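You operate a simulated robot arm through the tools that you are given. There is no shell and no other tool. Be economical: measure what you need, move in short steps, check, and stop when the job is done.

The job below is to be done with a simulated two-armed robot. You get a single attempt, and the scene is never put back.

JOB
Pick up the tea bottle from the slat belt behind the gate with one hand, pass it to the other hand and put it on the slat belt between the sliding rails. Set down upright: tea bottle.

It is judged by the outcome, as a careful person would: the job done as asked, and still so three seconds after it is handed in. It fails if anything else is knocked over, pushed out of place, dropped, spilled or broken.

ROBOT AND FRAMES
Two 7-joint arms with two-finger parallel grippers on one trunk, on a base that drives. Base frame: it is fixed to the floor where the robot stands at the start and does not move with it; the origin is under the middle of the robot, x ahead of it, y to its left, z up; the surface under the hand at the start is at about z = 110. Units: cm, rad, N and s.
The left shoulder is at the start at [11, 16.9, 157.3], the right one opposite. With the tool pointing down near the work surface each hand reaches from about 68 to 76 cm from the robot's upright axis, wherever it stands, measured 20 degrees to its own side. Places, roughly: slat belt between the sliding rails [90, -90, 110]. Payload 1.57 kg a hand.
The tool frame of a hand sits at the grasp point between the pads (the TCP): z along the fingers, y along the line on which they close. The tips reach 3 cm beyond it. Largest opening 8 cm; finger width 1.7, thickness 1.2; the body of the gripper, 4 by 8.2 cm, starts 8 cm behind the TCP.
Orientation is that of the tool frame in the base frame, as [roll, pitch, yaw] about the fixed x, y, z axes, in that order (R = Rz(yaw) Ry(pitch) Rx(roll)). With the fingers straight down and closing along the base's y, the tool's x points along the base's -x, its y along +y and its z along -z.

CONTROLS
- The arms move only by the tool play_rows. It takes "left_series", "right_series" or both (then of equal length, played together; a hand with none holds still); each is one flat list of numbers, 7 for each row, row after row: the opening, from 0 (shut) to 1 (fully open), then the shift along the tool's x, y, z in cm, then the turn, a rotation vector about the tool's x, y, z in rad. In form: [hand, tx, ty, tz, ax, ay, az, hand, tx, ty, tz, ax, ay, az, ...]. A call has 1 to 10 rows; each row shifts and turns the commanded pose from where the row before left it, along the tool's axes as they then stand. Each row takes 0.2 s and may step no farther than 5 cm and 0.15 rad from the row before; otherwise, or with a gripper value out of range, the whole call is refused. A pose out of reach is approached as far as the arm can. The call stops where the force on the tool passes 40 N (or 10 N more than at its start, if that is more) or the arm is blocked; 0.2 s more then pass. The fingers move at their own pace (about 7.2 cm/s each) and stop on an object; they squeeze with about 24 N. The grip force told is the motor's: it shows also when the fingers shut on nothing. Time passes only in rows, and 0.2 s behind the last, so rows that do not move let the fingers close. It gives the time, the measured TCP pose, the force on the tool (base axes), the opening and the grip force at its end, in the units of the frame above (readings bear some noise), with the torque about the TCP (base axes, N m) and any sound that the robot's microphone picked up.
- Cameras (640 x 400 px; columns grow to the right, rows downward): "scene" is now at [15.16, -0.85, 178.48]; the picture's right is [-0.11, -0.99, 0.00], its down [-0.61, 0.07, -0.79] and it looks along [0.79, -0.09, -0.61] (base axes); focal length 287 px, centre (320, 200). "left" rides on the left gripper at [7.2, 0.7, -12.2] in its tool frame; the picture's right is [-0.09, 1.00, 0.00], its down [-0.84, -0.08, -0.54] and it looks along [-0.54, -0.05, 0.84] (tool axes); focal length 238 px, centre (320, 200). "right" rides on the right gripper at [7.2, -0.7, -12.2] in its tool frame; the picture's right is [0.09, 1.00, 0.00], its down [-0.84, 0.08, -0.54] and it looks along [-0.54, 0.05, 0.84] (tool axes); focal length 238 px, centre (320, 200). There is no depth. A picture from a camera that has moved, and an enlarged one, comes with that camera's place and axes in the base frame and with its lens. The place of the scene camera against the robot may be out by one fixed shift of up to 1.8 cm in any direction.
- camera(camera): a new picture of that camera. The clock stands still meanwhile.
- raise_lower(by): slides the trunk up (or, below 0, down) by that many cm; the arms and the scene camera ride with it, the base frame stays. It gives what a move gives, with no picture.
- base_move(legs): drives the robot by 1 to 6 legs, each [ahead, left, turn to the left] in cm, cm and rad, along the robot's own axes; the way and the turn of a leg run together, so that a leg with both is an arc; at most 150 cm and 3.142 rad a leg. The arms and the cameras ride along, it lands a little off, and it stops where it bumps. It gives what a move gives.
- turn_head(pan, tilt): turns the head with the scene camera to pan (to the left, within 1.501 rad either way) and tilt (down, from -0.506 to 1.204), counted from straight ahead of the robot. It gives what a move gives.
- enlarge(camera, box): a new picture of the part [left, top, right, bottom] of that camera's present view, enlarged. The clock stands still meanwhile.
- finish_job(): hands the job in; it is judged then, once.

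Work in short steps. Places have to be worked out from the pictures, the camera data and where the tool is seen: move nearer, look again, correct. Check each grasp and each placing, and mend what went wrong. You have 120 turns and 100 pictures in all, those below and enlarged ones among them. Open the grippers and draw the arms clear of the work before you hand the job in, unless the task says otherwise; then end with one line.

The tools are called after "Emit:" as name(argument=value, ...) on one line, values as JSON. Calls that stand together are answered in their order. play_rows: Moves the arms, as the interface text tells. Its arguments: {"type":"object","properties":{"left_series":{"type":"array"},"right_series":{"type":"array"}},"required":[]} The other tools are called the same way: raise_lower (by) slides the trunk up or down; base_move (legs) drives the base; turn_head (pan, tilt) turns the head that bears the scene camera; camera (camera) takes a picture; enlarge (camera, box) takes an enlarged picture of a part of a camera's view; finish_job () hands the job in.

At the start:

```text
t: 0.0
left_ee_pos: [63.09, 32.98, 130.15]
left_tool_rot: [3.141, 0.0, 3.141]
left_wrist_force: [0.1, 1.2, 0.1]
left_torque: [0.02, 0.03, 0.0]
left_finger_gap: 8.0
left_finger_force: 0.1
right_ee_pos: [68.09, -20.68, 132.98]
right_tool_rot: [3.141, 0.001, -3.141]
right_wrist_force: [0.6, 0.1, 0.2]
right_torque: [-0.02, -0.01, 0.03]
right_finger_gap: 7.98
right_finger_force: 0.1
trunk travel left (down, up): [-88.7, 0.3]
robot x, y, heading: [0.05, -0.02, 0.002]
head pan, tilt: [-0.112, 0.658]
```

scene: 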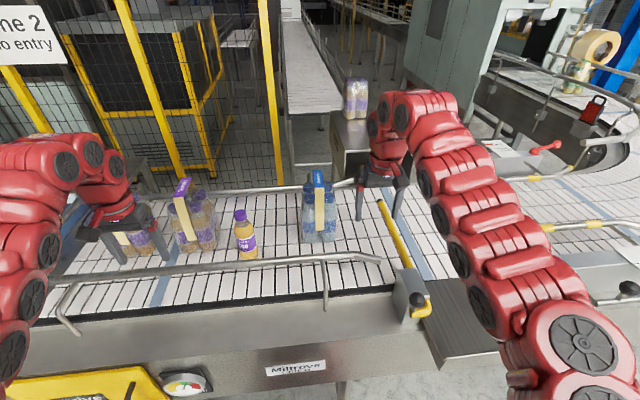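
right: 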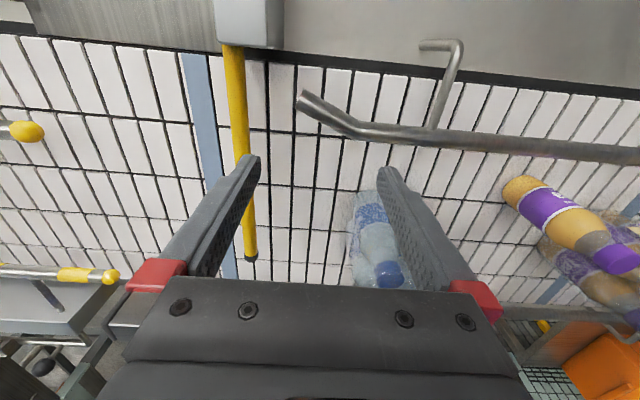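
left: 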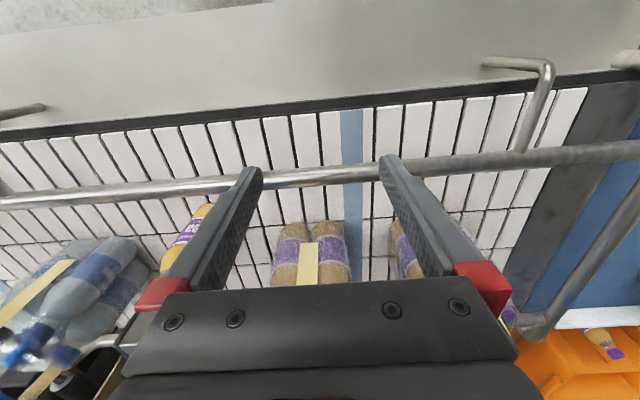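

I judge the single bottle with the purple cap at about [79, 14, 110] to be the tea bottle. I look closer at it and turn the head right towards the destination.

Emit:
enlarge(camera="scene", box=[60, 150, 440, 388])

Emit:
turn_head(pan=-0.8, tilt=0.6)

Emit:
camera(camera="scene")

```text
1.68 times, centred on (250, 269) of scene
camera zoom: at [15.16, -0.85, 178.48], right [-0.11, -0.99, 0.0], down [-0.61, 0.07, -0.79], along [0.79, -0.09, -0.61], focal length 482 px, centre (438, 84)
```

zoom: 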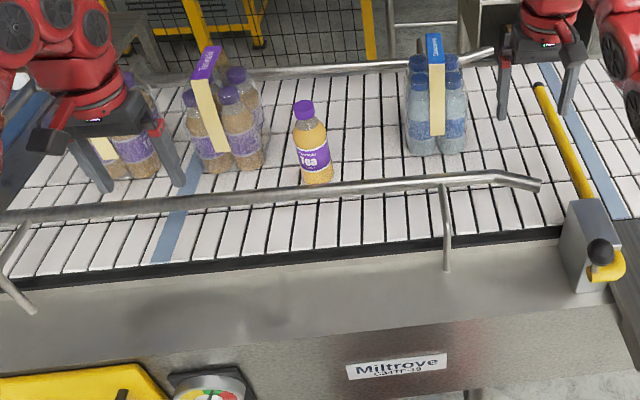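

```text
t: 1.1
left_ee_pos: [63.18, 32.91, 130.05]
left_tool_rot: [-3.141, -0.001, -3.141]
left_wrist_force: [-0.3, 0.3, 0.3]
left_torque: [0.01, -0.02, 0.0]
left_finger_gap: 7.99
left_finger_force: 0.1
right_ee_pos: [68.01, -20.7, 132.99]
right_tool_rot: [-3.141, -0.002, -3.141]
right_wrist_force: [0.3, -0.1, -0.8]
right_torque: [-0.01, -0.04, 0.03]
right_finger_gap: 7.97
right_finger_force: 0.1
trunk travel left (down, up): [-88.7, 0.3]
robot x, y, heading: [-0.13, -0.32, 0.0]
head pan, tilt: [-0.799, 0.6]
```

```text
95 pictures are left
camera scene: at [12.73, -6.21, 178.99], right [-0.72, -0.7, 0.0], down [-0.39, 0.4, -0.82], along [0.58, -0.59, -0.57], focal length 287 px, centre (320, 200)
```

scene: 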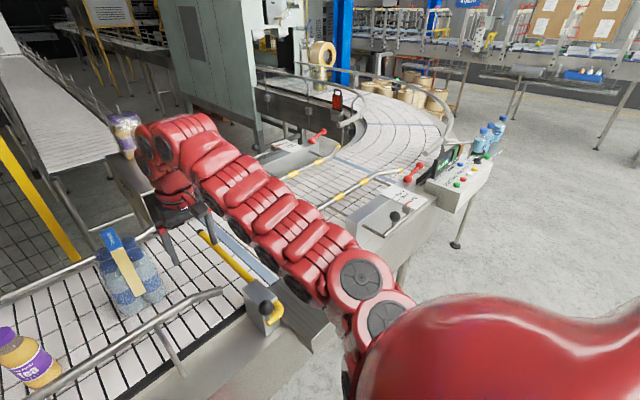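

The target [90,-90,110] projects to about (327,185), between the two yellow-tipped rails. I zoom in on it.

Emit:
enlarge(camera="scene", box=[220, 90, 476, 250])

```text
2.50 times, centred on (348, 170) of scene
camera zoom: at [12.73, -6.21, 178.99], right [-0.72, -0.7, 0.0], down [-0.39, 0.4, -0.82], along [0.58, -0.59, -0.57], focal length 718 px, centre (250, 275)
```

zoom: 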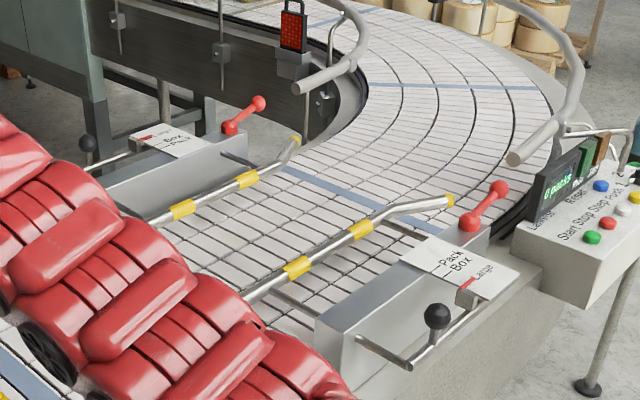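

The rails run along y, at about x 72 and x 98, so I'll aim for around [87,-92]. The plan is for the left hand to take the bottle by its cap from above, and the right hand to take the body with a tilted grip and place it. First I lift both hands clear.

Emit:
play_rows(left_series=[1, 0, 0, -4, 0, 0, 0, 1, 0, 0, -4, 0, 0, 0, 1, 0, 0, -4, 0, 0, 0], right_series=[1, 0, 0, -4, 0, 0, 0, 1, 0, 0, -4, 0, 0, 0, 1, 0, 0, -4, 0, 0, 0])

Emit:
base_move(legs=[[7, -9, 0]])

Emit:
turn_head(pan=0.2, tilt=0.75)

Emit:
camera(camera="scene")

Emit:
camera(camera="left")

```text
t: 1.9
left_ee_pos: [66.33, 33.96, 133.7]
left_tool_rot: [-3.141, -0.001, 3.141]
left_wrist_force: [1.6, 0.2, -0.1]
left_torque: [-0.01, 0.02, 0.02]
left_finger_gap: 7.97
left_finger_force: 0.2
left hand out of reach, approached as far as the arm can: row 1, 2, 3
right_ee_pos: [70.88, -20.89, 134.86]
right_tool_rot: [3.141, 0.002, 3.14]
right_wrist_force: [0.4, -0.1, -0.5]
right_torque: [-0.02, 0.02, -0.01]
right_finger_gap: 7.99
right_finger_force: 0.1
right hand out of reach, approached as far as the arm can: row 1, 2, 3
trunk travel left (down, up): [-88.7, 0.3]
robot x, y, heading: [0.27, 0.27, -0.0]
head pan, tilt: [-0.799, 0.6]
```

```text
t: 3.1
left_ee_pos: [73.26, 24.93, 133.78]
left_tool_rot: [-3.139, 0.001, 3.138]
left_wrist_force: [0.3, -0.1, 0.1]
left_torque: [0.01, 0.0, -0.01]
left_finger_gap: 8.01
left_finger_force: 0.1
right_ee_pos: [77.51, -29.82, 134.98]
right_tool_rot: [-3.14, 0.005, 3.138]
right_wrist_force: [0.0, 0.1, -0.2]
right_torque: [0.0, 0.01, -0.05]
right_finger_gap: 8.0
right_finger_force: 0.1
trunk travel left (down, up): [-88.7, 0.3]
robot x, y, heading: [6.64, -8.92, -0.004]
head pan, tilt: [-0.799, 0.6]
```

```text
t: 4.3
left_ee_pos: [73.41, 24.62, 133.87]
left_tool_rot: [-3.141, 0.0, 3.14]
left_wrist_force: [-0.4, 0.0, 0.4]
left_torque: [0.0, -0.03, 0.02]
left_finger_gap: 7.98
left_finger_force: 0.0
right_ee_pos: [77.64, -29.91, 134.84]
right_tool_rot: [3.141, 0.001, 3.138]
right_wrist_force: [-0.3, -0.4, -0.2]
right_torque: [-0.02, -0.01, 0.0]
right_finger_gap: 8.0
right_finger_force: 0.0
trunk travel left (down, up): [-88.7, 0.3]
robot x, y, heading: [7.0, -8.97, -0.008]
head pan, tilt: [0.201, 0.75]
```

```text
93 pictures are left
camera scene: at [21.69, -7.3, 177.7], right [0.2, -0.98, 0.0], down [-0.67, -0.13, -0.73], along [0.72, 0.14, -0.68], focal length 287 px, centre (320, 200)
```

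scene: 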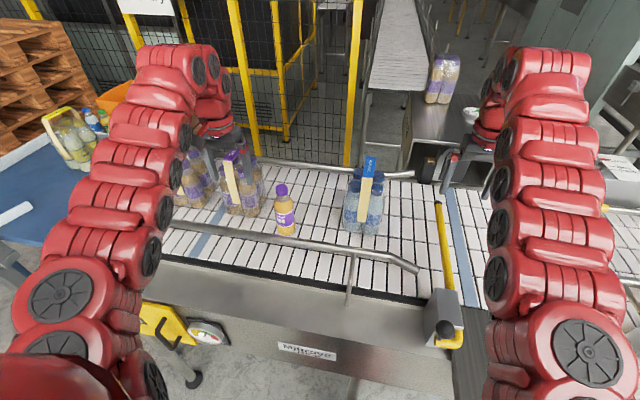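

```text
92 pictures are left
camera left: at [66.3, 25.46, 146.03], right [0.09, 1.0, 0.0], down [0.84, -0.08, 0.54], along [0.54, -0.05, -0.84], focal length 238 px, centre (320, 200)
```

left: 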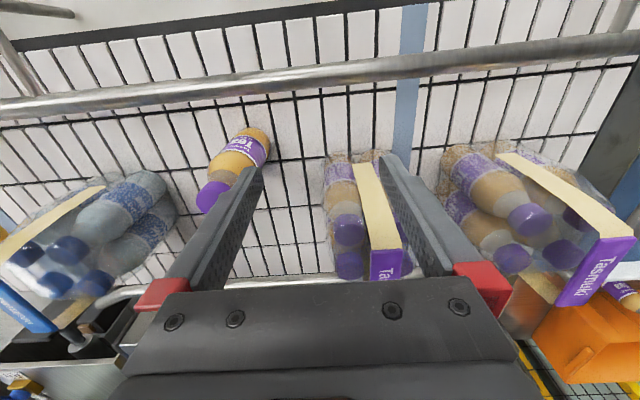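

The bottle stands at about [77.8,14.3], with the top near z 126.5. The carrier handle of the neighbouring pack may reach as high as my finger tips, so I zoom in before moving sideways.

Emit:
enlarge(camera="scene", box=[140, 110, 396, 270])

Emit:
enlarge(camera="left", box=[180, 100, 500, 300])

```text
2.50 times, centred on (268, 190) of scene
camera zoom: at [21.69, -7.3, 177.7], right [0.2, -0.98, 0.0], down [-0.67, -0.13, -0.73], along [0.72, 0.14, -0.68], focal length 718 px, centre (450, 225)
```

zoom: 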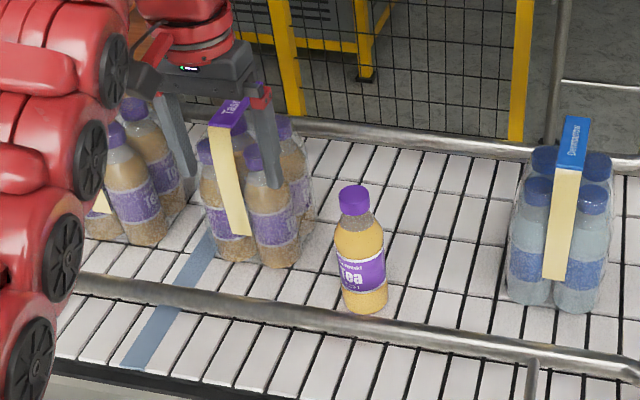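

```text
2.00 times, centred on (340, 200) of left
camera zoom: at [66.3, 25.46, 146.03], right [0.09, 1.0, 0.0], down [0.84, -0.08, 0.54], along [0.54, -0.05, -0.84], focal length 477 px, centre (280, 200)
```

zoom: 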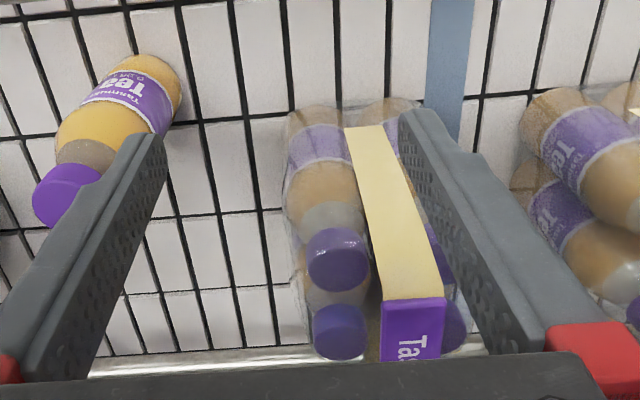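

The handle top is at about [79,29,133] and my fingers are at x≈73.4, so a move along -y clears it. I then go forward over the bottle.

Emit:
play_rows(left_series=[0.9, 0, -3.5, 0, 0, 0, 0, 0.8, 0, -3.5, 0, 0, 0, 0, 0.8, 0, -3.3, 0, 0, 0, 0, 0.8, -2.2, 0, 0, 0, 0, 0, 0.8, -2.2, 0, 0, 0, 0, 0])

Emit:
camera(camera="left")

Emit:
enlarge(camera="scene", box=[140, 110, 396, 270])

```text
t: 5.5
left_ee_pos: [78.05, 14.63, 132.84]
left_tool_rot: [3.14, -0.003, -3.14]
left_wrist_force: [0.3, 0.6, -0.2]
left_torque: [0.02, -0.01, 0.01]
left_finger_gap: 6.41
left_finger_force: 0.1
left hand out of reach, approached as far as the arm can: row 1, 3
right_ee_pos: [77.98, -30.12, 134.72]
right_tool_rot: [3.141, -0.001, 3.141]
right_wrist_force: [-0.6, -0.4, -0.7]
right_torque: [0.01, 0.04, 0.02]
right_finger_gap: 8.03
right_finger_force: 0.1
trunk travel left (down, up): [-88.7, 0.3]
robot x, y, heading: [6.86, -8.91, -0.004]
head pan, tilt: [0.201, 0.75]
```

```text
89 pictures are left
camera left: at [70.95, 15.22, 145.04], right [0.09, 1.0, 0.0], down [0.84, -0.08, 0.54], along [0.54, -0.05, -0.84], focal length 238 px, centre (320, 200)
```

left: 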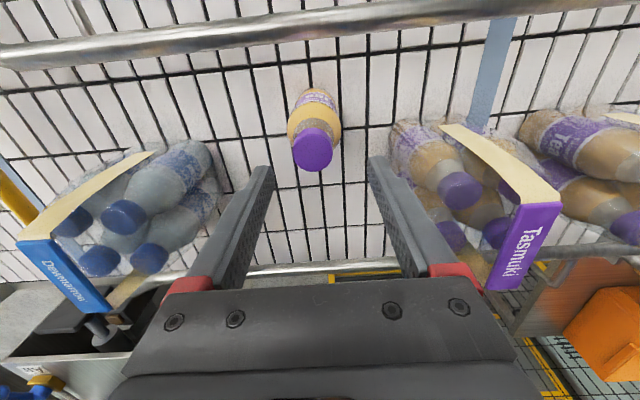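

```text
2.50 times, centred on (268, 190) of scene
camera zoom: at [21.89, -7.53, 177.68], right [0.2, -0.98, 0.0], down [-0.67, -0.13, -0.73], along [0.72, 0.15, -0.68], focal length 718 px, centre (450, 225)
```

zoom: 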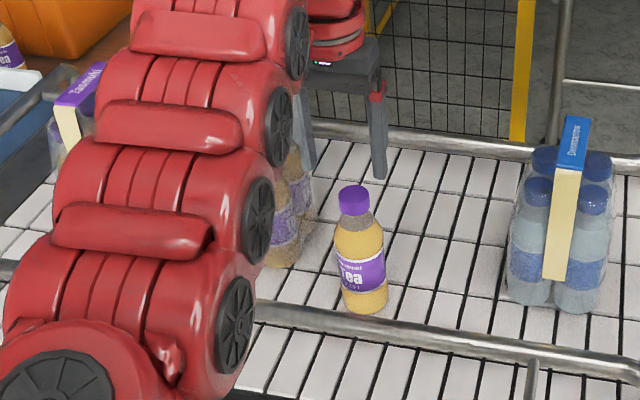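

The cap works out at about [78.2,14.0]. I shift 0.6 cm along -y and lower the hand to about z 127.5, then look.

Emit:
play_rows(left_series=[0.8, -0.2, -0.6, 1.5, 0, 0, 0, 0.8, 0, 0, 2, 0, 0, 0, 0.8, 0, 0, 2, 0, 0, 0])

Emit:
camera(camera="left")

Emit:
enlarge(camera="scene", box=[200, 120, 360, 250])

```text
t: 6.3
left_ee_pos: [78.42, 13.68, 127.49]
left_tool_rot: [3.141, 0.003, 3.139]
left_wrist_force: [0.5, 0.2, -0.4]
left_torque: [-0.03, 0.01, -0.02]
left_finger_gap: 6.4
left_finger_force: 0.1
right_ee_pos: [77.73, -30.01, 134.88]
right_tool_rot: [3.141, 0.002, 3.139]
right_wrist_force: [0.1, -0.5, 0.0]
right_torque: [0.01, 0.0, -0.05]
right_finger_gap: 8.01
right_finger_force: 0.1
trunk travel left (down, up): [-88.7, 0.3]
robot x, y, heading: [6.85, -9.11, -0.004]
head pan, tilt: [0.201, 0.75]
```

```text
87 pictures are left
camera left: at [71.25, 14.54, 139.69], right [0.1, 1.0, 0.0], down [0.84, -0.08, 0.54], along [0.54, -0.05, -0.84], focal length 238 px, centre (320, 200)
```

left: 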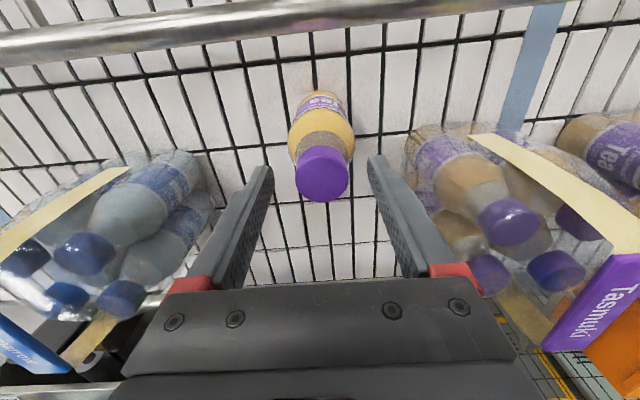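

```text
3.08 times, centred on (280, 185) of scene
camera zoom: at [21.67, -7.24, 177.7], right [0.2, -0.98, 0.0], down [-0.67, -0.13, -0.73], along [0.72, 0.14, -0.68], focal length 883 px, centre (443, 246)
```

zoom: 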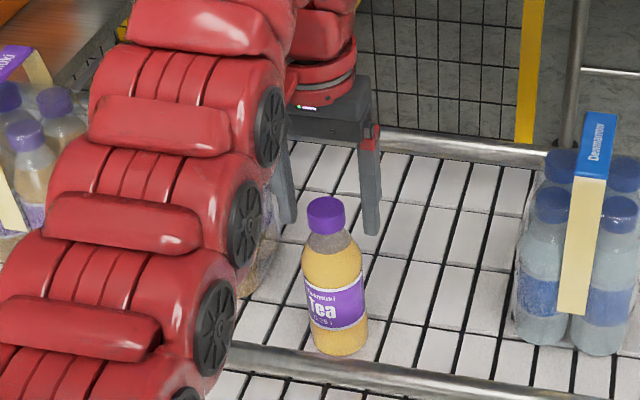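

The cap centre is at about [78.2,14.0], close to mid between the fingers. I go 0.8 cm lower, nudge slightly, and close.

Emit:
play_rows(left_series=[0.8, 0.1, 0.2, 0.8, 0, 0, 0, 0.4, 0, 0, 0, 0, 0, 0, 0, 0, 0, 0, 0, 0, 0, 0, 0, 0, 0, 0, 0, 0, 0, 0, 0, 0, 0, 0, 0])

Emit:
camera(camera="left")

Emit:
enlarge(camera="scene", box=[200, 120, 360, 250])

```text
t: 7.5
left_ee_pos: [78.24, 14.05, 126.65]
left_tool_rot: [-3.141, -0.001, 3.14]
left_wrist_force: [0.2, 0.1, -0.1]
left_torque: [-0.03, -0.02, 0.0]
left_finger_gap: 4.55
left_finger_force: 24.5
right_ee_pos: [77.74, -30.08, 134.84]
right_tool_rot: [3.141, 0.001, 3.139]
right_wrist_force: [-0.4, -0.1, -0.4]
right_torque: [0.03, -0.04, 0.01]
right_finger_gap: 8.01
right_finger_force: 0.0
trunk travel left (down, up): [-88.7, 0.3]
robot x, y, heading: [7.15, -8.81, -0.001]
head pan, tilt: [0.201, 0.75]
```

```text
85 pictures are left
camera left: at [71.15, 14.76, 138.86], right [0.09, 1.0, 0.0], down [0.84, -0.08, 0.54], along [0.54, -0.05, -0.84], focal length 238 px, centre (320, 200)
```

left: 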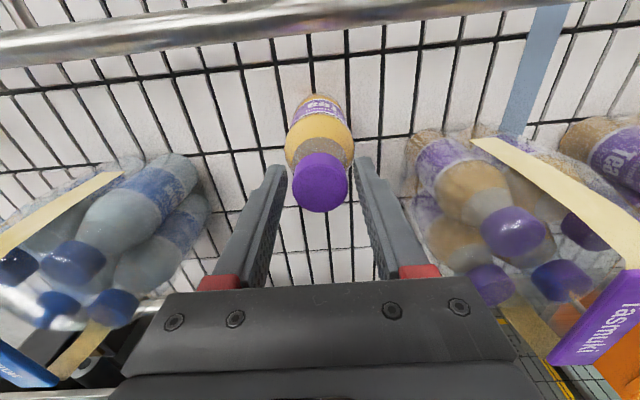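

```text
3.08 times, centred on (280, 185) of scene
camera zoom: at [21.72, -7.27, 177.69], right [0.2, -0.98, 0.0], down [-0.67, -0.13, -0.73], along [0.72, 0.14, -0.68], focal length 883 px, centre (443, 246)
```

zoom: 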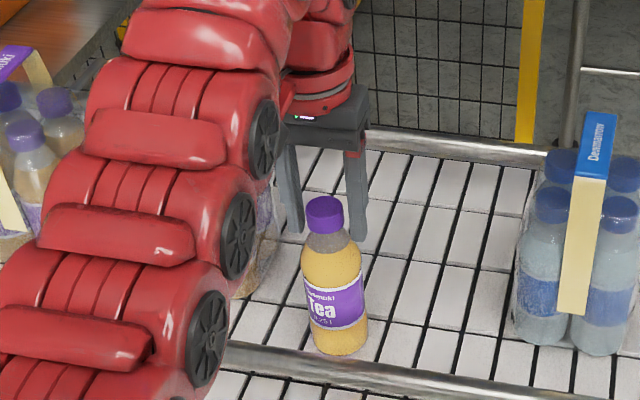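

The fingers stopped at 4.55 cm, so the tips seem to be on the sloped shoulder rather than the cap. I open, rise 1.2 cm, and close on the cap.

Emit:
play_rows(left_series=[0.8, 0, 0, 0, 0, 0, 0, 0.8, 0, 0, 0, 0, 0, 0, 0.8, 0, 0, -1.2, 0, 0, 0, 0.4, 0, 0, 0, 0, 0, 0, 0, 0, 0, 0, 0, 0, 0, 0, 0, 0, 0, 0, 0, 0, 0, 0, 0, 0, 0, 0, 0])

Emit:
camera(camera="left")

Emit:
enlarge(camera="scene", box=[200, 120, 360, 250])

```text
t: 9.1
left_ee_pos: [78.19, 14.08, 127.94]
left_tool_rot: [3.14, 0.001, 3.137]
left_wrist_force: [0.7, -1.2, 2.7]
left_torque: [-0.08, -0.06, -0.01]
left_finger_gap: 3.98
left_finger_force: 24.2
right_ee_pos: [77.66, -30.08, 134.91]
right_tool_rot: [3.141, 0.004, 3.139]
right_wrist_force: [0.4, -0.5, -0.4]
right_torque: [0.0, -0.02, 0.01]
right_finger_gap: 7.99
right_finger_force: 0.1
trunk travel left (down, up): [-88.7, 0.3]
robot x, y, heading: [7.31, -8.97, -0.003]
head pan, tilt: [0.201, 0.75]
```

```text
83 pictures are left
camera left: at [71.06, 14.74, 140.18], right [0.1, 1.0, 0.0], down [0.84, -0.08, 0.54], along [0.54, -0.05, -0.84], focal length 238 px, centre (320, 200)
```

left: 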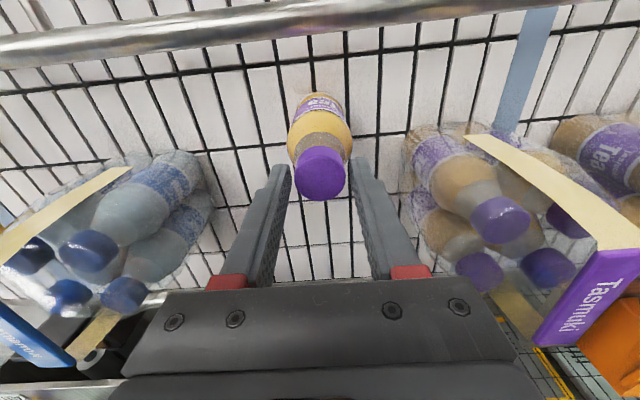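

```text
3.08 times, centred on (280, 185) of scene
camera zoom: at [21.62, -7.34, 177.71], right [0.2, -0.98, 0.0], down [-0.67, -0.13, -0.73], along [0.72, 0.14, -0.68], focal length 883 px, centre (443, 246)
```

zoom: 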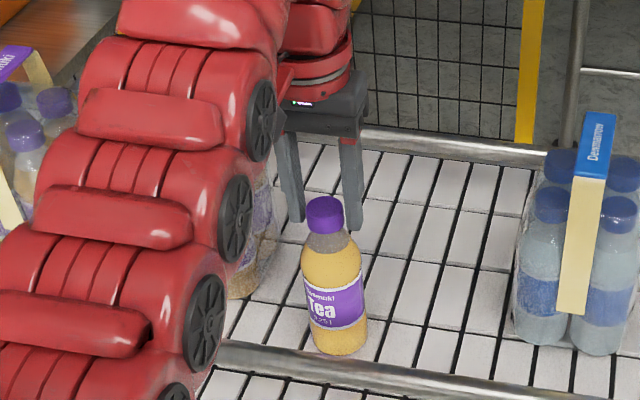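

The gap is 3.98 cm with a slight upward push, so the tips are still on the taper. I try 0.8 cm higher, to see if the cap itself (about 3.4 cm) is caught.

Emit:
play_rows(left_series=[0.8, 0, 0, 0, 0, 0, 0, 0.8, 0, 0, 0, 0, 0, 0, 0.8, 0, 0, -0.8, 0, 0, 0, 0.4, 0, 0, 0, 0, 0, 0, 0, 0, 0, 0, 0, 0, 0, 0, 0, 0, 0, 0, 0, 0, 0, 0, 0, 0, 0, 0, 0])

Emit:
enlarge(camera="left", box=[220, 80, 420, 260])

Emit:
enlarge(camera="scene", box=[240, 150, 320, 250])

```text
t: 10.7
left_ee_pos: [78.22, 14.11, 128.6]
left_tool_rot: [3.141, 0.0, 3.137]
left_wrist_force: [-0.5, 0.0, -0.3]
left_torque: [0.0, 0.14, 0.02]
left_finger_gap: 3.71
left_finger_force: 23.5
right_ee_pos: [77.74, -29.91, 134.88]
right_tool_rot: [3.141, 0.001, 3.138]
right_wrist_force: [-0.8, 0.0, 0.0]
right_torque: [0.0, 0.02, 0.03]
right_finger_gap: 8.0
right_finger_force: 0.1
trunk travel left (down, up): [-88.7, 0.3]
robot x, y, heading: [6.97, -9.15, -0.003]
head pan, tilt: [0.201, 0.75]
```

```text
2.22 times, centred on (320, 170) of left
camera zoom: at [71.1, 14.82, 140.87], right [0.09, 1.0, 0.0], down [0.84, -0.08, 0.54], along [0.54, -0.05, -0.84], focal length 530 px, centre (320, 267)
```

zoom: 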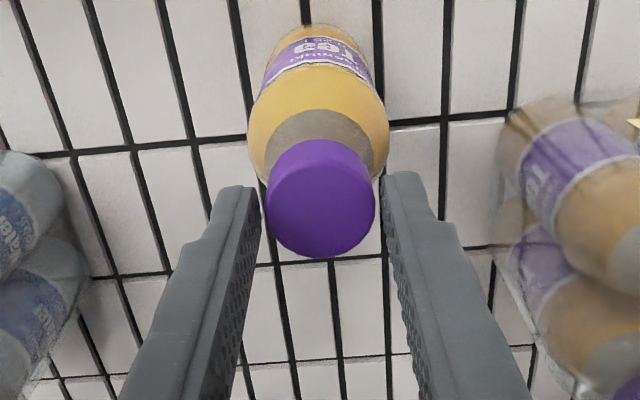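

```text
4.00 times, centred on (280, 200) of scene
camera zoom: at [21.69, -7.27, 177.7], right [0.2, -0.98, 0.0], down [-0.67, -0.13, -0.73], along [0.72, 0.14, -0.68], focal length 1148 px, centre (480, 200)
```

zoom: 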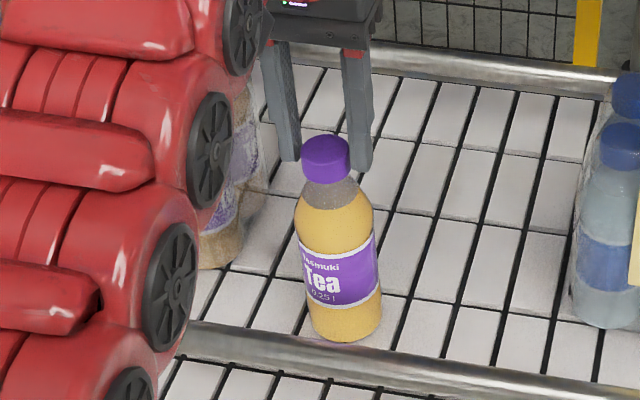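

The gap is now 3.71 cm, so the cap is gripped near the fingertips. I do a small test lift of 1.5 cm.

Emit:
play_rows(left_series=[0, 0, 0, -0.5, 0, 0, 0, 0, 0, 0, -1, 0, 0, 0, 0, 0, 0, 0, 0, 0, 0])

Emit:
enlarge(camera="left", box=[220, 80, 420, 260])

Emit:
enlarge(camera="scene", box=[240, 150, 320, 250])

```text
t: 11.5
left_ee_pos: [78.27, 14.24, 130.16]
left_tool_rot: [3.141, -0.001, 3.138]
left_wrist_force: [0.8, -0.1, -3.5]
left_torque: [-0.04, -0.01, 0.0]
left_finger_gap: 3.71
left_finger_force: 24.2
right_ee_pos: [77.84, -30.14, 134.86]
right_tool_rot: [3.142, 0.002, 3.138]
right_wrist_force: [-1.0, -1.1, -0.7]
right_torque: [0.02, 0.03, -0.01]
right_finger_gap: 7.98
right_finger_force: 0.1
trunk travel left (down, up): [-88.7, 0.3]
robot x, y, heading: [6.74, -9.06, -0.01]
head pan, tilt: [0.201, 0.75]
```

```text
2.22 times, centred on (320, 170) of left
camera zoom: at [71.14, 14.97, 142.41], right [0.09, 1.0, 0.0], down [0.84, -0.08, 0.54], along [0.54, -0.05, -0.84], focal length 530 px, centre (320, 267)
```

zoom: 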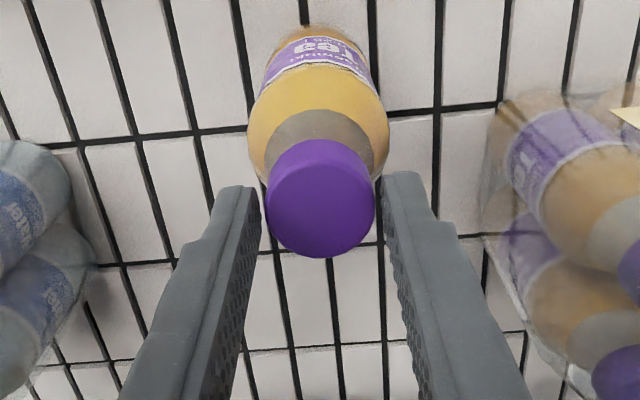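

```text
4.00 times, centred on (280, 200) of scene
camera zoom: at [21.74, -7.25, 177.69], right [0.2, -0.98, 0.0], down [-0.67, -0.13, -0.73], along [0.72, 0.14, -0.68], focal length 1148 px, centre (480, 200)
```

zoom: 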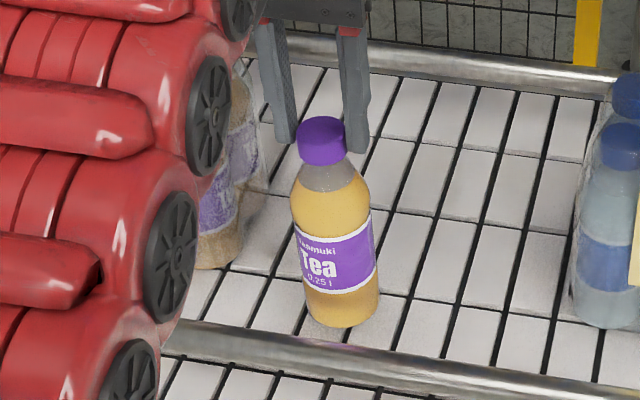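

The bottle hangs from the left hand (about 3.5 N). To clear the rails (front rail at about x 68, z 117) I raise it further while moving outward, since the arm rises more easily at larger reach.

Emit:
play_rows(left_series=[0, -1, 0, -2, 0, 0, 0, 0, -1.5, 0, -2, 0, 0, 0, 0, -1.5, 0, -2, 0, 0, 0, 0, -1.5, 0, -2, 0, 0, 0, 0, -1.5, 0, -2, 0, 0, 0])

Emit:
camera(camera="scene")

```text
t: 12.7
left_ee_pos: [78.35, 12.61, 132.22]
left_tool_rot: [3.139, -0.001, 3.137]
left_wrist_force: [0.7, -0.1, -3.5]
left_torque: [0.04, 0.03, 0.0]
left_finger_gap: 3.69
left_finger_force: 24.3
left hand out of reach, approached as far as the arm can: row 1, 2, 3, 4, 5
right_ee_pos: [77.84, -30.06, 134.81]
right_tool_rot: [3.14, 0.002, 3.137]
right_wrist_force: [0.0, -0.2, 0.0]
right_torque: [-0.02, 0.01, -0.02]
right_finger_gap: 7.95
right_finger_force: 0.2
trunk travel left (down, up): [-88.7, 0.3]
robot x, y, heading: [6.73, -8.79, -0.005]
head pan, tilt: [0.201, 0.75]
```

```text
77 pictures are left
camera scene: at [21.72, -7.3, 177.69], right [0.2, -0.98, 0.0], down [-0.67, -0.13, -0.73], along [0.72, 0.14, -0.68], focal length 287 px, centre (320, 200)
```

scene: 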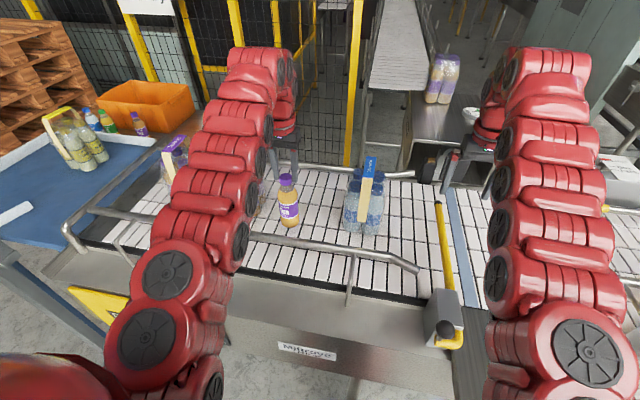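

Height is limited while the tool points straight down, so I tilt the left hand forward 0.6 rad while drawing it up. That should raise the bottle above the front rail so I can back the robot into free space.

Emit:
play_rows(left_series=[0, 0, 0, -1, 0, -0.12, 0, 0, 0, 0, -1.5, 0, -0.12, 0, 0, 0, 0, -1.5, 0, -0.12, 0, 0, 0, 0, -1.5, 0, -0.12, 0, 0, 0, 0, -1.5, 0, -0.12, 0])

Emit:
camera(camera="scene")

```text
t: 13.9
left_ee_pos: [79.22, 12.92, 140.51]
left_tool_rot: [-3.141, 0.601, 3.139]
left_wrist_force: [-0.3, -0.1, -3.3]
left_torque: [-0.02, 0.15, 0.02]
left_finger_gap: 3.64
left_finger_force: 24.0
left hand out of reach, approached as far as the arm can: row 4, 5
right_ee_pos: [77.75, -30.05, 134.82]
right_tool_rot: [-3.141, 0.001, 3.137]
right_wrist_force: [0.3, -0.5, -0.7]
right_torque: [-0.02, 0.0, 0.0]
right_finger_gap: 7.98
right_finger_force: 0.0
trunk travel left (down, up): [-88.7, 0.3]
robot x, y, heading: [7.0, -8.84, -0.006]
head pan, tilt: [0.201, 0.75]
```

```text
76 pictures are left
camera scene: at [21.75, -7.4, 177.69], right [0.2, -0.98, 0.0], down [-0.67, -0.13, -0.73], along [0.72, 0.14, -0.68], focal length 287 px, centre (320, 200)
```

scene: 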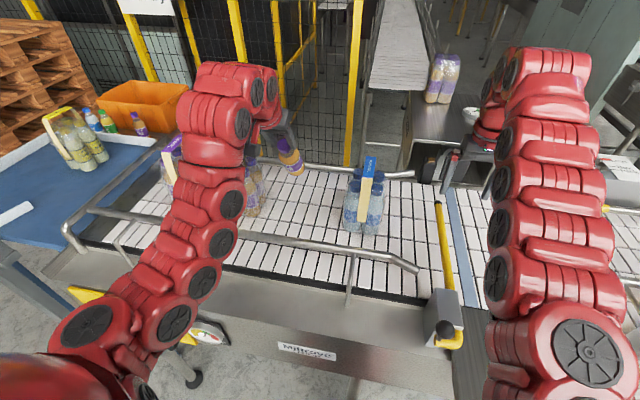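

The bottle's lowest point is now at about z 123, above the front rail. I back the robot 33 cm so that the handover happens in free space.

Emit:
base_move(legs=[[-33, 0, 0]])

Emit:
camera(camera="scene")

```text
t: 16.1
left_ee_pos: [46.39, 13.47, 140.29]
left_tool_rot: [3.14, 0.6, 3.141]
left_wrist_force: [0.6, 0.8, -2.3]
left_torque: [0.0, 0.18, 0.04]
left_finger_gap: 3.68
left_finger_force: 24.0
right_ee_pos: [45.29, -29.62, 134.78]
right_tool_rot: [-3.141, -0.001, -3.141]
right_wrist_force: [-0.2, -0.3, -1.1]
right_torque: [-0.04, 0.04, -0.02]
right_finger_gap: 8.0
right_finger_force: 0.1
trunk travel left (down, up): [-88.7, 0.3]
robot x, y, heading: [-25.65, -8.71, 0.001]
head pan, tilt: [0.201, 0.75]
```

```text
75 pictures are left
camera scene: at [-10.81, -7.16, 177.66], right [0.2, -0.98, 0.0], down [-0.67, -0.14, -0.73], along [0.71, 0.15, -0.68], focal length 287 px, centre (320, 200)
```

scene: 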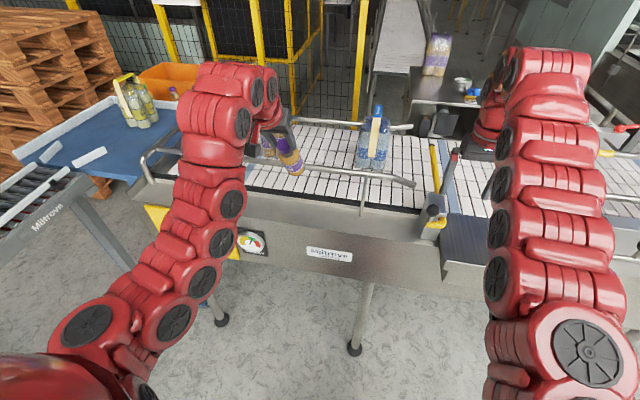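

Clear of the table rails now. I bring the left hand toward the robot's middle and reduce the tilt to about 0.35 rad, so the right hand can reach the body from the robot's side.

Emit:
play_rows(left_series=[0, 0, -3, 0, 0, 0.05, 0, 0, 0, -3, 0, 0, 0.05, 0, 0, 0, -3, 0, 0, 0.05, 0, 0, 0, -3, 0, 0, 0.05, 0, 0, 0, 0, 0, 0, 0.05, 0, 0, 0, 0, 0, 0, 0, 0])

Emit:
turn_head(pan=0.05, tilt=0.6)

Emit:
camera(camera="scene")

```text
t: 17.5
left_ee_pos: [46.16, 1.48, 140.39]
left_tool_rot: [-3.139, 0.35, -3.139]
left_wrist_force: [-0.7, 0.8, -2.7]
left_torque: [-0.02, 0.09, -0.01]
left_finger_gap: 3.62
left_finger_force: 24.4
right_ee_pos: [45.09, -29.66, 134.95]
right_tool_rot: [3.141, 0.004, -3.14]
right_wrist_force: [0.4, -0.9, 0.1]
right_torque: [0.0, -0.02, -0.02]
right_finger_gap: 8.0
right_finger_force: 0.0
trunk travel left (down, up): [-88.7, 0.3]
robot x, y, heading: [-25.66, -8.87, 0.002]
head pan, tilt: [0.201, 0.75]
```

```text
t: 18.2
left_ee_pos: [46.33, 1.33, 140.43]
left_tool_rot: [3.142, 0.351, -3.14]
left_wrist_force: [-0.5, -0.5, -3.9]
left_torque: [-0.03, 0.11, -0.02]
left_finger_gap: 3.63
left_finger_force: 23.7
right_ee_pos: [45.03, -29.76, 134.96]
right_tool_rot: [-3.141, 0.001, -3.139]
right_wrist_force: [-0.4, 0.1, -0.5]
right_torque: [0.02, -0.02, 0.0]
right_finger_gap: 8.02
right_finger_force: 0.1
trunk travel left (down, up): [-88.7, 0.3]
robot x, y, heading: [-25.9, -9.0, 0.003]
head pan, tilt: [0.051, 0.6]
```

```text
74 pictures are left
camera scene: at [-10.39, -8.39, 178.98], right [0.05, -1.0, 0.0], down [-0.56, -0.03, -0.82], along [0.82, 0.04, -0.57], focal length 287 px, centre (320, 200)
```

scene: 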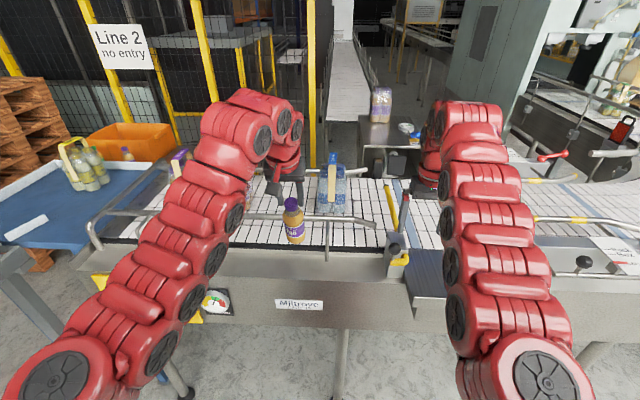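

The bottle body's grip point is at about [50.5,1.3,129], tilted 0.35 rad. I turn the right hand forward by 1.05 rad at its own side first, drawing back a little.

Emit:
play_rows(right_series=[1, 0, 0, -0.5, 0, -0.15, 0, 1, 0, 0, -1, 0, -0.15, 0, 1, 0, 0, -1, 0, -0.15, 0, 1, 0, 0, -1, 0, -0.15, 0, 1, 0, 0, -1, 0, -0.15, 0, 1, 0, 0, -1, 0, -0.15, 0, 1, 0, 0, -1, 0, -0.15, 0])

Emit:
camera(camera="scene")

```text
t: 19.8
left_ee_pos: [46.25, 1.37, 140.41]
left_tool_rot: [-3.139, 0.352, -3.139]
left_wrist_force: [-0.9, -0.3, -3.3]
left_torque: [-0.01, 0.1, -0.02]
left_finger_gap: 3.61
left_finger_force: 24.0
right_ee_pos: [44.67, -29.96, 141.21]
right_tool_rot: [3.139, 1.053, -3.138]
right_wrist_force: [-1.0, 0.8, -0.1]
right_torque: [0.0, 0.04, 0.01]
right_finger_gap: 8.0
right_finger_force: 0.0
right hand out of reach, approached as far as the arm can: row 3, 4
trunk travel left (down, up): [-88.7, 0.3]
robot x, y, heading: [-25.67, -8.87, 0.003]
head pan, tilt: [0.051, 0.6]
```

```text
73 pictures are left
camera scene: at [-10.36, -8.38, 178.98], right [0.05, -1.0, 0.0], down [-0.56, -0.03, -0.82], along [0.82, 0.04, -0.57], focal length 287 px, centre (320, 200)
```

scene: 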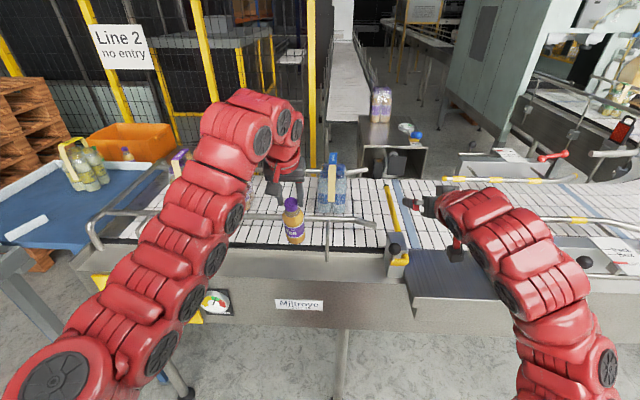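

I move the right hand back and down to approach height, then leftward to y≈-6 and check.

Emit:
play_rows(right_series=[1, 3.8, 0, -1.45, 0, 0, 0, 1, 3.8, 0, -1.45, 0, 0, 0, 1, 0, 4, 0, 0, 0, 0, 1, 0, 4, 0, 0, 0, 0, 1, 0, 4, 0, 0, 0, 0, 1, 0, 4, 0, 0, 0, 0, 1, 0, 4, 0, 0, 0, 0, 1, 0, 3, 0, 0, 0, 0])

Emit:
camera(camera="scene")

Emit:
camera(camera="right")

```text
t: 21.6
left_ee_pos: [46.31, 1.48, 140.43]
left_tool_rot: [-3.14, 0.353, -3.14]
left_wrist_force: [0.3, 0.2, -3.4]
left_torque: [-0.01, 0.11, 0.0]
left_finger_gap: 3.63
left_finger_force: 24.0
right_ee_pos: [38.61, -7.17, 136.62]
right_tool_rot: [-3.141, 1.052, -3.137]
right_wrist_force: [0.2, 0.2, 0.3]
right_torque: [-0.01, 0.01, -0.03]
right_finger_gap: 7.99
right_finger_force: 0.0
right hand out of reach, approached as far as the arm can: row 3
trunk travel left (down, up): [-88.7, 0.3]
robot x, y, heading: [-25.97, -8.95, 0.0]
head pan, tilt: [0.051, 0.6]
```

```text
72 pictures are left
camera scene: at [-10.43, -8.26, 178.99], right [0.05, -1.0, 0.0], down [-0.56, -0.03, -0.82], along [0.82, 0.04, -0.57], focal length 287 px, centre (320, 200)
```

scene: 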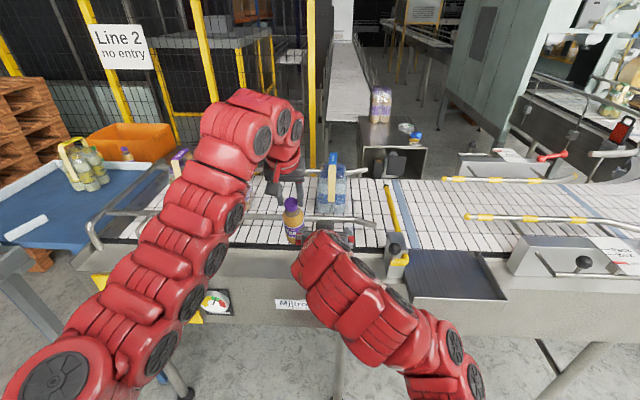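

```text
71 pictures are left
camera right: at [24.51, -7.8, 136.53], right [-0.05, 1.0, -0.08], down [-0.06, 0.08, 1.0], along [1.0, 0.05, 0.05], focal length 238 px, centre (320, 200)
```

right: 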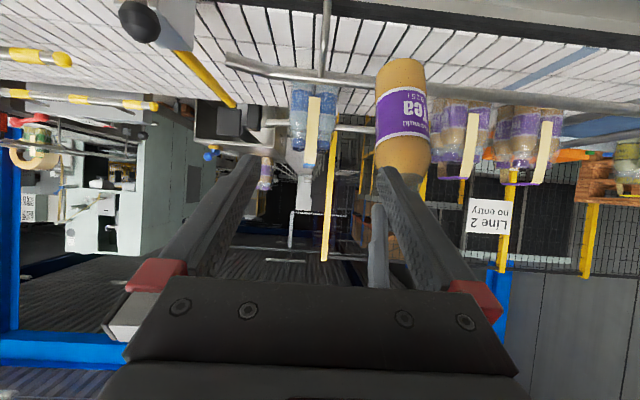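

The bottle appears in the right view at y≈2, and the path looks clear. I move left 8.7 cm to line up and look again.

Emit:
play_rows(right_series=[1, 0, 3, 0, 0, 0, 0, 1, 0, 3, 0, 0, 0, 0, 1, 0, 2.7, 0, 0, 0, 0, 1, 0, 0, 0, 0, 0, 0])

Emit:
camera(camera="right")

Emit:
enlarge(camera="scene", box=[190, 120, 430, 270])

Emit:
camera(camera="left")

```text
t: 22.6
left_ee_pos: [46.36, 1.34, 140.29]
left_tool_rot: [3.14, 0.351, -3.141]
left_wrist_force: [-0.2, 0.0, -2.4]
left_torque: [-0.01, 0.11, -0.03]
left_finger_gap: 3.6
left_finger_force: 24.3
right_ee_pos: [38.57, 1.53, 136.59]
right_tool_rot: [-3.14, 1.05, -3.138]
right_wrist_force: [-0.1, 0.1, 0.2]
right_torque: [0.01, 0.01, 0.0]
right_finger_gap: 7.98
right_finger_force: 0.1
trunk travel left (down, up): [-88.7, 0.3]
robot x, y, heading: [-25.94, -9.32, 0.004]
head pan, tilt: [0.051, 0.6]
```

```text
70 pictures are left
camera right: at [24.58, 0.85, 136.57], right [-0.05, 1.0, -0.08], down [-0.06, 0.08, 1.0], along [1.0, 0.05, 0.05], focal length 238 px, centre (320, 200)
```

right: 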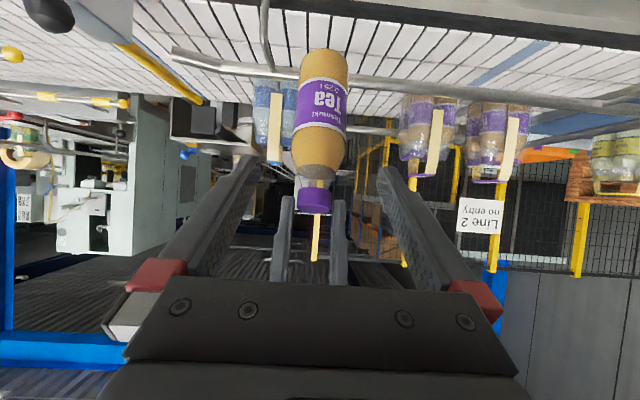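

```text
2.67 times, centred on (310, 195) of scene
camera zoom: at [-10.35, -8.42, 178.98], right [0.05, -1.0, 0.0], down [-0.56, -0.03, -0.82], along [0.82, 0.04, -0.57], focal length 766 px, centre (347, 213)
```

zoom: 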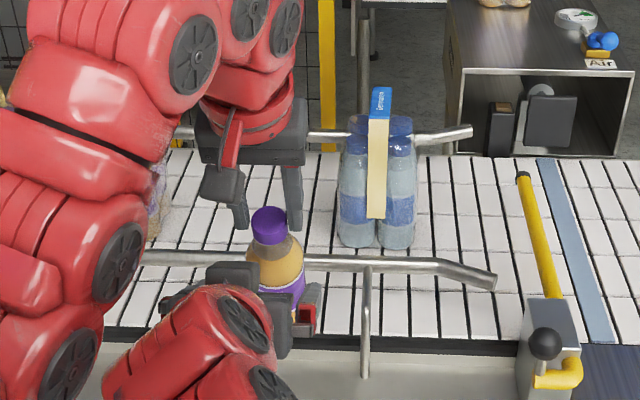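

```text
68 pictures are left
camera left: at [35.44, 2.06, 149.42], right [0.08, 1.0, 0.03], down [0.6, -0.08, 0.8], along [0.8, -0.05, -0.6], focal length 238 px, centre (320, 200)
```

left: 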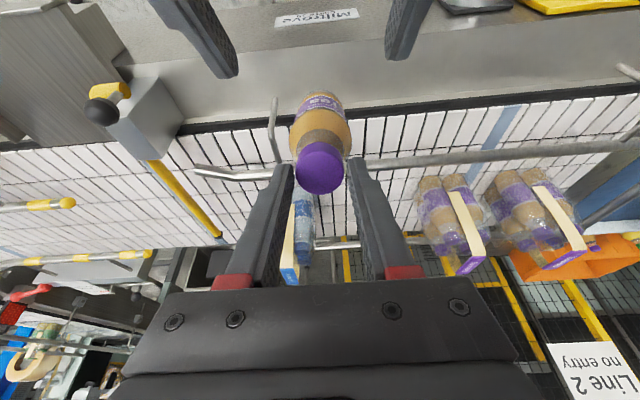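

The bottle is centred between the right fingers. I advance along the tool axis in steps to about 2 cm short and check.

Emit:
play_rows(right_series=[1, 0.8, 0, 3, 0, 0, 0, 1, 0, 0, 3, 0, 0, 0, 1, 0, 0, 3, 0, 0, 0, 1, 0, 0, 3, 0, 0, 0])

Emit:
camera(camera="right")

Emit:
enlarge(camera="scene", box=[190, 120, 430, 270])

```text
t: 23.6
left_ee_pos: [46.38, 1.42, 140.35]
left_tool_rot: [3.14, 0.351, -3.141]
left_wrist_force: [0.4, -0.6, -3.0]
left_torque: [0.0, 0.12, 0.0]
left_finger_gap: 3.61
left_finger_force: 24.2
right_ee_pos: [48.79, 1.66, 130.13]
right_tool_rot: [-3.139, 1.051, -3.136]
right_wrist_force: [0.0, -0.2, -0.6]
right_torque: [-0.01, 0.01, -0.01]
right_finger_gap: 8.02
right_finger_force: 0.0
trunk travel left (down, up): [-88.7, 0.3]
robot x, y, heading: [-25.94, -9.01, 0.002]
head pan, tilt: [0.051, 0.6]
```

```text
67 pictures are left
camera right: at [34.75, 1.07, 129.98], right [-0.05, 1.0, -0.08], down [-0.05, 0.08, 1.0], along [1.0, 0.05, 0.05], focal length 238 px, centre (320, 200)
```

right: 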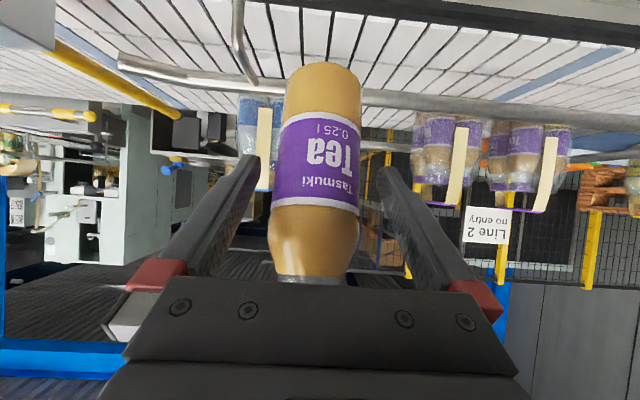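

```text
2.67 times, centred on (310, 195) of scene
camera zoom: at [-10.25, -8.34, 178.97], right [0.05, -1.0, 0.0], down [-0.57, -0.03, -0.82], along [0.82, 0.04, -0.57], focal length 766 px, centre (347, 213)
```

zoom: 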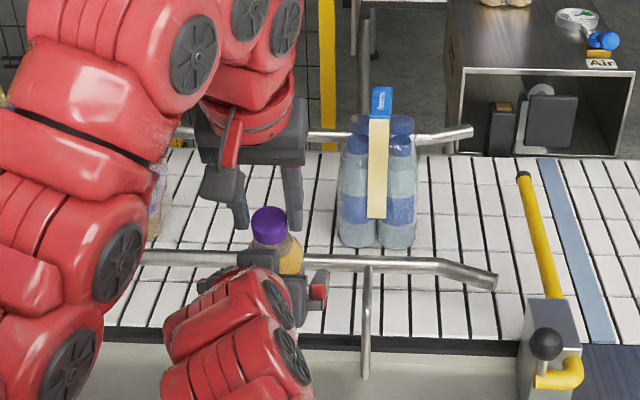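

Well centred. I advance 1.9 cm more and close the right hand on the body.

Emit:
play_rows(right_series=[1, 0, -0.15, 1, 0, 0, 0, 1, 0, 0, 0.9, 0, 0, 0, 0.75, 0, 0, 0, 0, 0, 0, 0, 0, 0, 0, 0, 0, 0, 0, 0, 0, 0, 0, 0, 0, 0, 0, 0, 0, 0, 0, 0])

Emit:
camera(camera="right")

```text
t: 25.0
left_ee_pos: [46.39, 1.33, 140.38]
left_tool_rot: [3.141, 0.351, -3.14]
left_wrist_force: [0.2, -1.5, -4.3]
left_torque: [-0.04, 0.06, -0.06]
left_finger_gap: 3.63
left_finger_force: 23.9
right_ee_pos: [50.3, 1.47, 129.21]
right_tool_rot: [-3.141, 1.052, -3.139]
right_wrist_force: [0.0, 0.1, 1.3]
right_torque: [-0.07, 0.06, -0.05]
right_finger_gap: 5.44
right_finger_force: 23.6
trunk travel left (down, up): [-88.7, 0.3]
robot x, y, heading: [-25.84, -8.87, -0.0]
head pan, tilt: [0.051, 0.6]
```

```text
65 pictures are left
camera right: at [36.3, 0.85, 129.04], right [-0.05, 1.0, -0.08], down [-0.06, 0.08, 1.0], along [1.0, 0.05, 0.05], focal length 238 px, centre (320, 200)
```

right: 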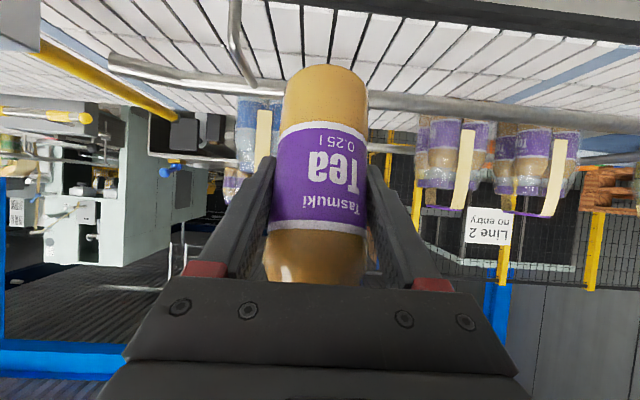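

The right hand grips the body (5.44 cm, 23.6 N). I open the left hand and then draw the bottle out along its axis with the right hand.

Emit:
play_rows(left_series=[0.6, 0, 0, 0, 0, 0, 0, 0.9, 0, 0, 0, 0, 0, 0, 0.9, 0, 0, 0, 0, 0, 0, 0.9, 0, 0, 0, 0, 0, 0, 0.9, 0, 0, 0, 0, 0, 0, 0.9, 0, 0, 0, 0, 0, 0], right_series=[0, 0, 0, 0, 0, 0, 0, 0, 0, 0, 0, 0, 0, 0, 0, 0, 0, 0, 0, 0, 0, 0, 1.1, 0, 1.3, 0, 0, 0, 0, 1.1, 0, 1.3, 0, 0, 0, 0, 1.1, 0, 1.3, 0, 0, 0])

Emit:
camera(camera="left")

Emit:
camera(camera="scene")

```text
t: 26.4
left_ee_pos: [46.41, 1.41, 140.35]
left_tool_rot: [-3.141, 0.352, -3.139]
left_wrist_force: [-0.1, -0.4, 0.0]
left_torque: [0.0, 0.0, 0.01]
left_finger_gap: 7.21
left_finger_force: 0.0
right_ee_pos: [52.1, 1.45, 124.16]
right_tool_rot: [3.141, 1.05, -3.138]
right_wrist_force: [0.5, 0.0, 0.3]
right_torque: [0.0, -0.06, 0.01]
right_finger_gap: 5.43
right_finger_force: 23.9
trunk travel left (down, up): [-88.7, 0.3]
robot x, y, heading: [-25.59, -9.04, -0.002]
head pan, tilt: [0.051, 0.6]
```

```text
64 pictures are left
camera left: at [35.44, 2.11, 149.41], right [0.08, 1.0, 0.03], down [0.6, -0.08, 0.8], along [0.8, -0.05, -0.6], focal length 238 px, centre (320, 200)
```

left: 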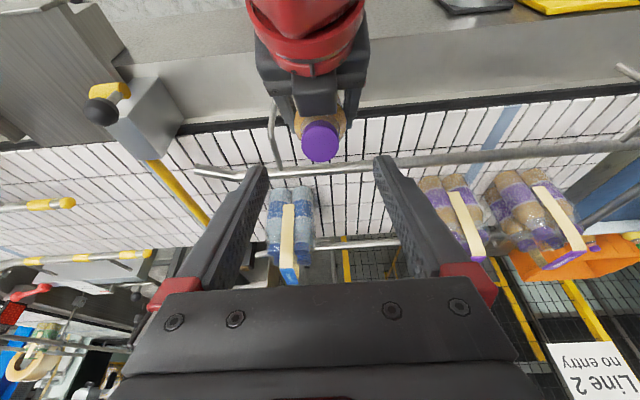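

```text
63 pictures are left
camera scene: at [-10.35, -8.36, 178.98], right [0.05, -1.0, 0.0], down [-0.56, -0.03, -0.82], along [0.82, 0.04, -0.57], focal length 287 px, centre (320, 200)
```

scene: 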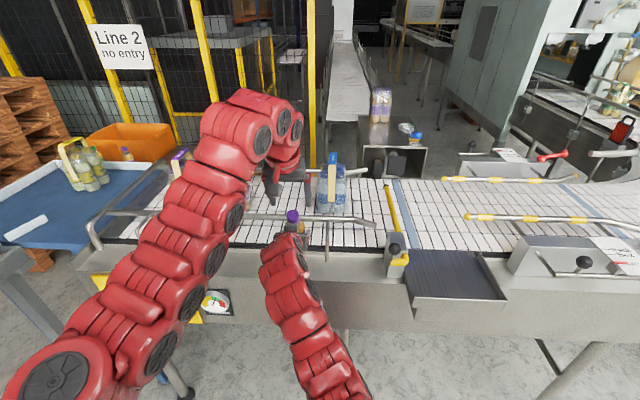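

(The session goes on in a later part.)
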